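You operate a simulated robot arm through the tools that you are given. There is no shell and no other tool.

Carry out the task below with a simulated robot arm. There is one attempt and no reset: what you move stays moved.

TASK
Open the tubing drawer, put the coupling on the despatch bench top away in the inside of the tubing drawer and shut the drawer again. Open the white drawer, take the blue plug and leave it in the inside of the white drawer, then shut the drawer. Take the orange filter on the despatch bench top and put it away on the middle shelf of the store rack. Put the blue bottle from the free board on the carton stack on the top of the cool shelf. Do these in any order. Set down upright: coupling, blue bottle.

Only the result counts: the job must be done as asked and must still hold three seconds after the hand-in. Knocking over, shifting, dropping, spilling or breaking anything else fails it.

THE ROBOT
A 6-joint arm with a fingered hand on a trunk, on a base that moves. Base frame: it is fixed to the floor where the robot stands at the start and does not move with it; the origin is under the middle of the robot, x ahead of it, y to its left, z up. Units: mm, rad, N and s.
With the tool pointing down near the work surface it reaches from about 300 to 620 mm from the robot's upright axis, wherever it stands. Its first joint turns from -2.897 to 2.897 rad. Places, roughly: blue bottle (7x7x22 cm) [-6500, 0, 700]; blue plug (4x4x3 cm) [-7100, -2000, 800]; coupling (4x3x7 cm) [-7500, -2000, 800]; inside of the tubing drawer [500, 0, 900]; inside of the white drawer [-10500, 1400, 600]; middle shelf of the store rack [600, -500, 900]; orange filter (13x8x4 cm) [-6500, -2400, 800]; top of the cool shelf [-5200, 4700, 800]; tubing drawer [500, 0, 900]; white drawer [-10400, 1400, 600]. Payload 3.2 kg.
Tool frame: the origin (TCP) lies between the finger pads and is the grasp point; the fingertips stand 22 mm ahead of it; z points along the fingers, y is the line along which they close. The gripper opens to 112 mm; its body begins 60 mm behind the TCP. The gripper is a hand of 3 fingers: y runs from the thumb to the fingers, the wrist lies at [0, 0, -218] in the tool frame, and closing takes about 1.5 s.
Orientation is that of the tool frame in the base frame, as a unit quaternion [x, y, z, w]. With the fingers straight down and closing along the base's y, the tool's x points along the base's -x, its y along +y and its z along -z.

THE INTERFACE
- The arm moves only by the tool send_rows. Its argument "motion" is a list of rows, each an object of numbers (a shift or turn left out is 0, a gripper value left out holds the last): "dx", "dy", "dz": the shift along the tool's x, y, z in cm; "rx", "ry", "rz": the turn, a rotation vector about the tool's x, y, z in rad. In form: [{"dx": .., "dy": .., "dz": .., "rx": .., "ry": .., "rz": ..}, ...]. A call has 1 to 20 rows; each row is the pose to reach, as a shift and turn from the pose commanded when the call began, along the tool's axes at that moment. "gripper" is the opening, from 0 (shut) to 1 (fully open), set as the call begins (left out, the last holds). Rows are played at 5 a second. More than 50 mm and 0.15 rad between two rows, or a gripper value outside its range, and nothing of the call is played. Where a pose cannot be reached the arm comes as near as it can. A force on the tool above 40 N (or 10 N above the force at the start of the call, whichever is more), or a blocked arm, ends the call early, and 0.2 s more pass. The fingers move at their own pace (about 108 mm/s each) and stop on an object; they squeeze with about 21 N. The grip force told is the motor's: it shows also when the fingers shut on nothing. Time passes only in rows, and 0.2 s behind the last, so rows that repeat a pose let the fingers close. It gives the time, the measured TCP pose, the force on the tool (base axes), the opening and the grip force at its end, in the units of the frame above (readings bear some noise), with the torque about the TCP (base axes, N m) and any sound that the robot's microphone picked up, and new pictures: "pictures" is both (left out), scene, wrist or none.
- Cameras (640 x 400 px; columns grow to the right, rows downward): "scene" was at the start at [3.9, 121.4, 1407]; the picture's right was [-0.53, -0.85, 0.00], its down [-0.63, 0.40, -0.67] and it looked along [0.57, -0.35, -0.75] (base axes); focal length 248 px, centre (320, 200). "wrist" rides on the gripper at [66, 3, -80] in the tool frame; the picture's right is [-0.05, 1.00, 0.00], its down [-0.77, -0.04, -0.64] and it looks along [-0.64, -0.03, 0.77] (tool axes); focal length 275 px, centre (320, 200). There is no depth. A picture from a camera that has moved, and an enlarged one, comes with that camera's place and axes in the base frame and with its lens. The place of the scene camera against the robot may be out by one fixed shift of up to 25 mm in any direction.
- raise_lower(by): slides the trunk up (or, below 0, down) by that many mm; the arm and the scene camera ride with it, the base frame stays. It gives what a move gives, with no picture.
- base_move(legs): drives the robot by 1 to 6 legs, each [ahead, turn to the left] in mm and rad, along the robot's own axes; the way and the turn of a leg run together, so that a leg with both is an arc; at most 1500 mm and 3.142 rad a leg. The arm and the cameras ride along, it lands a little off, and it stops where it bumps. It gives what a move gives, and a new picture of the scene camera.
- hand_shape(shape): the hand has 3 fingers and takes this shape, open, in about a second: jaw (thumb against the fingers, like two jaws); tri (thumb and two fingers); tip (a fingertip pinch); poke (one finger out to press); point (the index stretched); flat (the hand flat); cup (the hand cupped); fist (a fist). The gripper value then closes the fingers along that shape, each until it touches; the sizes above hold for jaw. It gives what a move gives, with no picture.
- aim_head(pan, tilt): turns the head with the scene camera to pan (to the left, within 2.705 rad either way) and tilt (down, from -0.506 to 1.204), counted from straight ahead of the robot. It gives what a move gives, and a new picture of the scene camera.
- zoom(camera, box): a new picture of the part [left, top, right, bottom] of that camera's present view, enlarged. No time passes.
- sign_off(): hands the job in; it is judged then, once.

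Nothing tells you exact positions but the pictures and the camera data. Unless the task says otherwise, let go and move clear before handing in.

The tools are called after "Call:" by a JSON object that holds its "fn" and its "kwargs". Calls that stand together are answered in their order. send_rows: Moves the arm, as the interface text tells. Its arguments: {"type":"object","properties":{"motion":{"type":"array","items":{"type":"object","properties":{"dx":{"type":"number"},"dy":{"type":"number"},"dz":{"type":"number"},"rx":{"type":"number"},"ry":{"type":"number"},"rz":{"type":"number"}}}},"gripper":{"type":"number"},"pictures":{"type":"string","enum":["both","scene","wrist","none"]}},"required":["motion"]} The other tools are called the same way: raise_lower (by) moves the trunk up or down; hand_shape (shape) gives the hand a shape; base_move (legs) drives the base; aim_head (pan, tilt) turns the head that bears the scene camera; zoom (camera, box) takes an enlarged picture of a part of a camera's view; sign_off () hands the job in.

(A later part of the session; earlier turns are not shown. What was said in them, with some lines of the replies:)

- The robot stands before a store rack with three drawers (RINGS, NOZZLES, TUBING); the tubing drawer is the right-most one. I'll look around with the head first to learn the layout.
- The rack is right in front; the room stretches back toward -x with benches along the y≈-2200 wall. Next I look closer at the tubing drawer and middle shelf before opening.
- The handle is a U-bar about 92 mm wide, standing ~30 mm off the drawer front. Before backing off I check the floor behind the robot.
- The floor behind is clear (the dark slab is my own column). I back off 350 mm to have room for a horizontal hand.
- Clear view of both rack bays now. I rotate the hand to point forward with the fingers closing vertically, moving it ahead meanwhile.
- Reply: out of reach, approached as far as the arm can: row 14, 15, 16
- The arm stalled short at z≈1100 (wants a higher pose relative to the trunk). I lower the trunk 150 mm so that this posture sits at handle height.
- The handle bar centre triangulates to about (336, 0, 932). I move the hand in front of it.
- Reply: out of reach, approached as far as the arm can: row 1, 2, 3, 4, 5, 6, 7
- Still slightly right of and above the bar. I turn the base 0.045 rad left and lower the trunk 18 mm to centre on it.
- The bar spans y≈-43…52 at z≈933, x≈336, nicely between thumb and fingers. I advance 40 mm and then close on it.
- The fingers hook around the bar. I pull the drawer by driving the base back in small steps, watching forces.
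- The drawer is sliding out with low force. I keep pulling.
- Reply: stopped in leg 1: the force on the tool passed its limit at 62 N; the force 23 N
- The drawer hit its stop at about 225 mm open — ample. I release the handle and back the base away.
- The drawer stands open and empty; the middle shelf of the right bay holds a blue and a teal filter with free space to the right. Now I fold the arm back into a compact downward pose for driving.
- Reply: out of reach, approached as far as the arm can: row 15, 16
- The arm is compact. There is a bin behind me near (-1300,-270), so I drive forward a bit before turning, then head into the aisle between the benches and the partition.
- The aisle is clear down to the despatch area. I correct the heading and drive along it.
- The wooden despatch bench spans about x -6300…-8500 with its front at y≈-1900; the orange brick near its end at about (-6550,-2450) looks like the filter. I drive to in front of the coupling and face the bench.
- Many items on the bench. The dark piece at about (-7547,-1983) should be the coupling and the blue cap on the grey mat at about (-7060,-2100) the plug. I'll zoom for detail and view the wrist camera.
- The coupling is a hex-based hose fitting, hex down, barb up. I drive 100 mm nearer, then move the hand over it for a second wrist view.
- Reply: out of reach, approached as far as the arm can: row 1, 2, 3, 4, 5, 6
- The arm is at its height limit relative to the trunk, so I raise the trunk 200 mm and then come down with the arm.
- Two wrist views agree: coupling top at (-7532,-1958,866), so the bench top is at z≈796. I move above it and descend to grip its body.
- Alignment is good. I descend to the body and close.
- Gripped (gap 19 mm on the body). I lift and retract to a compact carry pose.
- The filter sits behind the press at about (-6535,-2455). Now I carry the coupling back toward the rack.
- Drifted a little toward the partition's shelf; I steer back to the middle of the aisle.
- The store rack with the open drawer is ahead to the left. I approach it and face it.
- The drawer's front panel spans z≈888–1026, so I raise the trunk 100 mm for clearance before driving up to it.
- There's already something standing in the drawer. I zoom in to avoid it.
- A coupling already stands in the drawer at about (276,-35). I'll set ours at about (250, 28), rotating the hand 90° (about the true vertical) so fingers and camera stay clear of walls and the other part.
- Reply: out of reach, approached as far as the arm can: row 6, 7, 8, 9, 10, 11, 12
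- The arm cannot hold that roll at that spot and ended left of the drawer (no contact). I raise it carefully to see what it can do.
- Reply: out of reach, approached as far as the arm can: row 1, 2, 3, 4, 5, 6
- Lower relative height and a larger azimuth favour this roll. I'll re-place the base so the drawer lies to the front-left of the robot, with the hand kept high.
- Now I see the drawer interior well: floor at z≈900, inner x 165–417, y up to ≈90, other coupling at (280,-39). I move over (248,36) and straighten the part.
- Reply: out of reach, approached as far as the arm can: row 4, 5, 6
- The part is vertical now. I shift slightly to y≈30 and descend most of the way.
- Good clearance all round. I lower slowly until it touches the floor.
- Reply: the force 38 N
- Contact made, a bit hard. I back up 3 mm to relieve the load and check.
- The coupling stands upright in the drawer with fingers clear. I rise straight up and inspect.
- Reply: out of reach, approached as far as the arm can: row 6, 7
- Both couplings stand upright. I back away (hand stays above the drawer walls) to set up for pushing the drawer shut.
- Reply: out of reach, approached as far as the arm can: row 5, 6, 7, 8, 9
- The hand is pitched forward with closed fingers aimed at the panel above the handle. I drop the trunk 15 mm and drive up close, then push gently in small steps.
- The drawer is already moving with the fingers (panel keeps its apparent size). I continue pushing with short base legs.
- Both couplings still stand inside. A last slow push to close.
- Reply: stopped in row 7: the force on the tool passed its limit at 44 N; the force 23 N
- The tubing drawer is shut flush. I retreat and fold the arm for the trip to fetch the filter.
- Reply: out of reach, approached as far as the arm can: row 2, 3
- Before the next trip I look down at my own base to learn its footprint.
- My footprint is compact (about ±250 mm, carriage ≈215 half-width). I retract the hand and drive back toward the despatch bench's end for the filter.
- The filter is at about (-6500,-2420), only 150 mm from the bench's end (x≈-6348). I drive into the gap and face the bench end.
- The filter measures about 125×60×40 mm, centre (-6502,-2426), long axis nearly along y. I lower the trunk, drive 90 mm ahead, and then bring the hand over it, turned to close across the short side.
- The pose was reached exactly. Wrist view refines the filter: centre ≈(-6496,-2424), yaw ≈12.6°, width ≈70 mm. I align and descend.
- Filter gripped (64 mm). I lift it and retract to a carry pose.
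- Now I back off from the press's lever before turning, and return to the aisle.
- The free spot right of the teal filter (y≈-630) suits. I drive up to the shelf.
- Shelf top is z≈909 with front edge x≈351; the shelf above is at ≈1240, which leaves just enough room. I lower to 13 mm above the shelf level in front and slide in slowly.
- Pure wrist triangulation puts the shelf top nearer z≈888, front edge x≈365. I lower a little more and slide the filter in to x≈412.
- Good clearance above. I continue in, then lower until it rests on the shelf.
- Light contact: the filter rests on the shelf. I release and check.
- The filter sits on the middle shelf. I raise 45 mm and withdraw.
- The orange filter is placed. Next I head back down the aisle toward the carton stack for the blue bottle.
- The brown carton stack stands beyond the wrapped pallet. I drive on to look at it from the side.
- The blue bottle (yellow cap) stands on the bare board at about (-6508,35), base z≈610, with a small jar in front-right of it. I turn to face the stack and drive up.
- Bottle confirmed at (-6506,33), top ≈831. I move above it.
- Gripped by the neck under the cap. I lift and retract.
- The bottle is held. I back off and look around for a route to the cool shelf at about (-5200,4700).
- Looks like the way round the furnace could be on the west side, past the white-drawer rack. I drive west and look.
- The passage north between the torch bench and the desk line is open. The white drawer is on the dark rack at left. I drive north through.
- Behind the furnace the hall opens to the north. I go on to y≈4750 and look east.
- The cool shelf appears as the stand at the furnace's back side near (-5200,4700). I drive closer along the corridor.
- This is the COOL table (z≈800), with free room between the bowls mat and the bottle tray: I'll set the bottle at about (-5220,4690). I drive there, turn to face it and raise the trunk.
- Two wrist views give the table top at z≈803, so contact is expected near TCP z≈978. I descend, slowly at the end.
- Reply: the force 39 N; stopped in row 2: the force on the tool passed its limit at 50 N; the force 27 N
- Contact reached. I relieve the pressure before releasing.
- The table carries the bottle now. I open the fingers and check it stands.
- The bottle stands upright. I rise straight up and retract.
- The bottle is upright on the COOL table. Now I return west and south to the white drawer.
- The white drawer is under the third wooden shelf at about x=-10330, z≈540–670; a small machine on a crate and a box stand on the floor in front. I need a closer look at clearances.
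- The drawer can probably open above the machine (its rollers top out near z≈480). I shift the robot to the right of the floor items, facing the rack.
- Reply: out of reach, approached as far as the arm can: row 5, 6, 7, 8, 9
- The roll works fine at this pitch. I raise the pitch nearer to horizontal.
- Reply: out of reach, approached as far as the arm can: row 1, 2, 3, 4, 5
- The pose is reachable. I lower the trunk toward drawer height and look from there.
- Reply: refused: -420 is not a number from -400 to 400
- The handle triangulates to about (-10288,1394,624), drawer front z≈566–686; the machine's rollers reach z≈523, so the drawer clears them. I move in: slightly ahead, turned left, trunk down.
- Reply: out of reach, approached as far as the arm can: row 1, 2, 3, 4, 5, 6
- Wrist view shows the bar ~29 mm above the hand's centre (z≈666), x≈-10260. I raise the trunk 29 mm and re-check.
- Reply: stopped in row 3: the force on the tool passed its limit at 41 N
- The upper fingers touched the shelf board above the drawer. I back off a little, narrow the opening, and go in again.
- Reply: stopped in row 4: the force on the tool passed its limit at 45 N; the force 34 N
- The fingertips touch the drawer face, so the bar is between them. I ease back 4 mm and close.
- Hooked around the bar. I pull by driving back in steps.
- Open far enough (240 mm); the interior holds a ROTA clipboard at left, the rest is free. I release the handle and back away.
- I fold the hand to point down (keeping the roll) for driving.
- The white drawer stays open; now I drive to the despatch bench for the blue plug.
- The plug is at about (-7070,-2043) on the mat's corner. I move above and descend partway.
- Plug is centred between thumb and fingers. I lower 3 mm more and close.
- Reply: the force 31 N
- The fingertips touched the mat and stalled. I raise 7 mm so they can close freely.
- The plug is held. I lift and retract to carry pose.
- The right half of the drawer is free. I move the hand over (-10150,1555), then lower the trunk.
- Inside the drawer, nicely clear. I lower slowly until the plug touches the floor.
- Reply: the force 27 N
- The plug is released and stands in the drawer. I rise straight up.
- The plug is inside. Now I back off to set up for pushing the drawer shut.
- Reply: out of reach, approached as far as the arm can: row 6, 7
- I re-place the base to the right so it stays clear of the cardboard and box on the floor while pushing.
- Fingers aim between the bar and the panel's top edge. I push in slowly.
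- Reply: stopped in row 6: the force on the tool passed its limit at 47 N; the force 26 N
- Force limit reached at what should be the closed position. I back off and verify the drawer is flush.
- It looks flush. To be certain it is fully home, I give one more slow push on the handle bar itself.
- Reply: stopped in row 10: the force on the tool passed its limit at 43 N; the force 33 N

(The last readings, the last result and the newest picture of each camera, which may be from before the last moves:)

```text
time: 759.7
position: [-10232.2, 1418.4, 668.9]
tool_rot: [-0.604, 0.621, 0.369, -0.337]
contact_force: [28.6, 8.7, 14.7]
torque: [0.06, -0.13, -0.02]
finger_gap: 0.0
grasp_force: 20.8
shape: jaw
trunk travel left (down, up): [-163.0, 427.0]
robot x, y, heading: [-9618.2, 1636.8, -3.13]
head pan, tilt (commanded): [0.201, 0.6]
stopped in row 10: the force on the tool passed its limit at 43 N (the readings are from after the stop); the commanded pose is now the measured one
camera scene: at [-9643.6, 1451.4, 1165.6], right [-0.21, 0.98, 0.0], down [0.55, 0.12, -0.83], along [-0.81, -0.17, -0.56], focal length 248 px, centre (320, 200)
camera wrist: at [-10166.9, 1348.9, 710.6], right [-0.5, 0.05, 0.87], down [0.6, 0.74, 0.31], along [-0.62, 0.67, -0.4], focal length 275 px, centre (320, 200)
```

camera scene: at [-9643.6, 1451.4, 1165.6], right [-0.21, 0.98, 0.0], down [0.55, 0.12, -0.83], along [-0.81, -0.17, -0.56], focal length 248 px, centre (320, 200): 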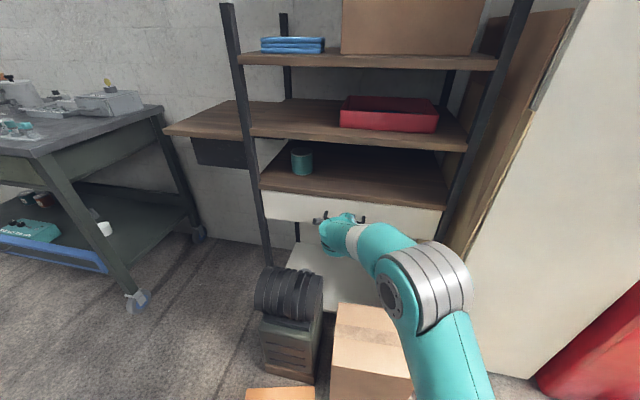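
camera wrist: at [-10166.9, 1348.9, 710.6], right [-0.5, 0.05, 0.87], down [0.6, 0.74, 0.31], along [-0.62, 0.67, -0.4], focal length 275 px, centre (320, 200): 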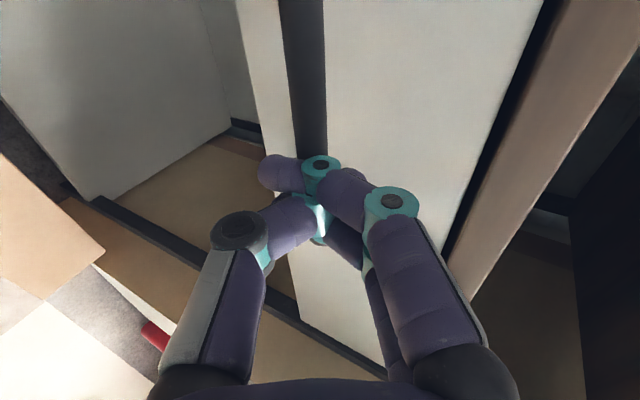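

The drawer is at its stop. I lift slightly to clear the bar, back off, and check again that it stayed shut.

Call:
{"fn": "send_rows", "kwargs": {"motion": [{"dx": -0.03, "dy": -0.15, "dz": -0.26}, {"dx": -0.06, "dy": 0.5, "dz": -0.9}, {"dx": -0.06, "dy": 1.0, "dz": -1.5}, {"dx": -0.06, "dy": 1.0, "dz": -1.5}], "pictures": "wrist"}}

Call:
{"fn": "base_move", "kwargs": {"legs": [[-230, 0]]}}

Call:
{"fn": "zoom", "kwargs": {"camera": "scene", "box": [250, 140, 450, 260]}}

```text
time: 760.7
position: [-10229.2, 1417.1, 682.3]
tool_rot: [-0.605, 0.621, 0.368, -0.335]
contact_force: [-0.6, -0.4, 0.9]
torque: [-0.01, 0.01, -0.01]
finger_gap: 0.1
grasp_force: 20.8
shape: jaw
trunk travel left (down, up): [-163.0, 427.0]
robot x, y, heading: [-9621.6, 1638.6, -3.135]
head pan, tilt (commanded): [0.201, 0.6]
camera wrist: at [-10163.0, 1348.0, 723.9], right [-0.5, 0.04, 0.86], down [0.6, 0.74, 0.31], along [-0.62, 0.67, -0.4], focal length 275 px, centre (320, 200)
```

wrist: 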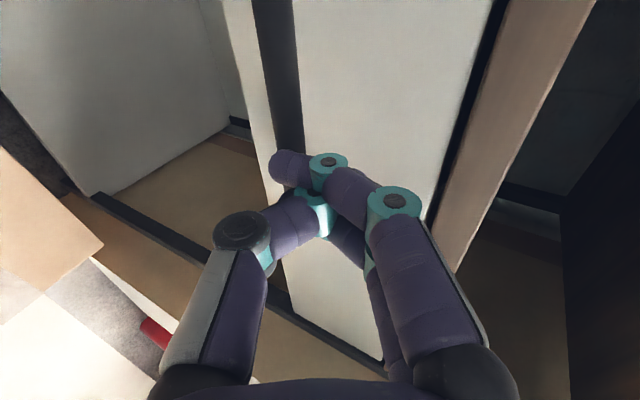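

```text
time: 762.5
position: [-9995.7, 1417.7, 681.1]
tool_rot: [-0.605, 0.621, 0.367, -0.336]
contact_force: [-0.2, 0.0, -0.4]
torque: [-0.04, -0.02, 0.0]
finger_gap: 0.0
grasp_force: 20.7
shape: jaw
trunk travel left (down, up): [-163.0, 427.0]
robot x, y, heading: [-9388.4, 1641.2, -3.13]
head pan, tilt (commanded): [0.201, 0.6]
camera scene: at [-9416.2, 1452.8, 1165.2], right [-0.21, 0.98, 0.0], down [0.55, 0.12, -0.83], along [-0.81, -0.17, -0.56], focal length 248 px, centre (320, 200)
```

scene: 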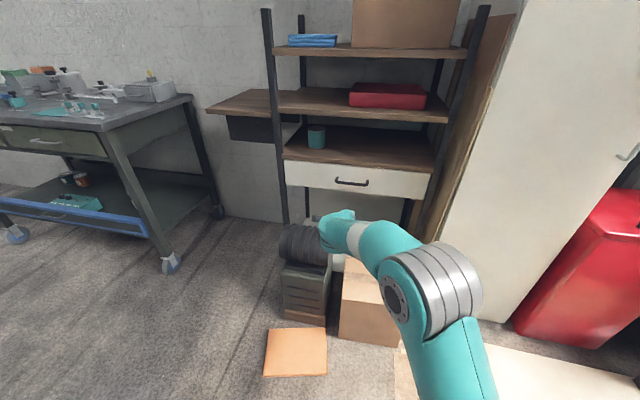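

```text
3.20 times, centred on (350, 200) of scene
camera zoom: at [-9416.2, 1452.8, 1165.2], right [-0.21, 0.98, 0.0], down [0.55, 0.12, -0.83], along [-0.81, -0.17, -0.56], focal length 794 px, centre (224, 200)
```

zoom: 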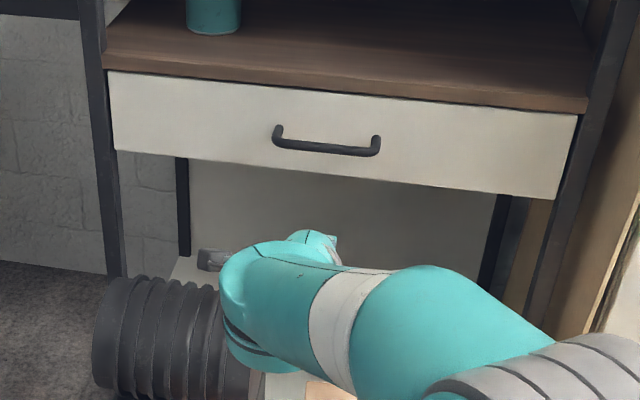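

All four jobs are done:
- **Coupling:** upright in the tubing drawer, drawer shut. Both couplings were standing when I last saw inside, about 55 mm before it closed.
- **Blue plug:** in the white drawer, drawer shut against its stop.
- **Orange filter:** on the middle shelf of the store rack.
- **Blue bottle:** upright on top of the cool shelf.

The hand is empty and clear of everything, so I hand in.

Call:
{"fn": "sign_off", "kwargs": {}}

```text
The job is handed in.
```

I've handed in the job with all four tasks done; the result hasn't come back yet.

- **Coupling:** It is in the tubing drawer and the drawer is shut. It was standing upright next to the coupling already in there when I last saw inside, with about 55 mm left to close. I couldn't see in after that, but the final push was slow.
- **Blue plug:** It is in the right half of the white drawer, clear of the ROTA clipboard. The drawer is shut against its stop, and I pushed it a second time to be sure. I took the plug on the grey mat, as it matched the given position; there was a similar blue cap further along the bench.
- **Orange filter:** It is on the middle shelf of the store rack, to the right of the teal filter.
- **Blue bottle:** It is standing upright on the cool shelf, between the bowls and the bottle tray.

My fingertips pressed on the grey mat while I gripped the plug, and once on the shelf edge above the white drawer. The mat looked unmoved in the pictures afterwards, and the cardboard, box and machine in front of the white drawer also looked undisturbed.
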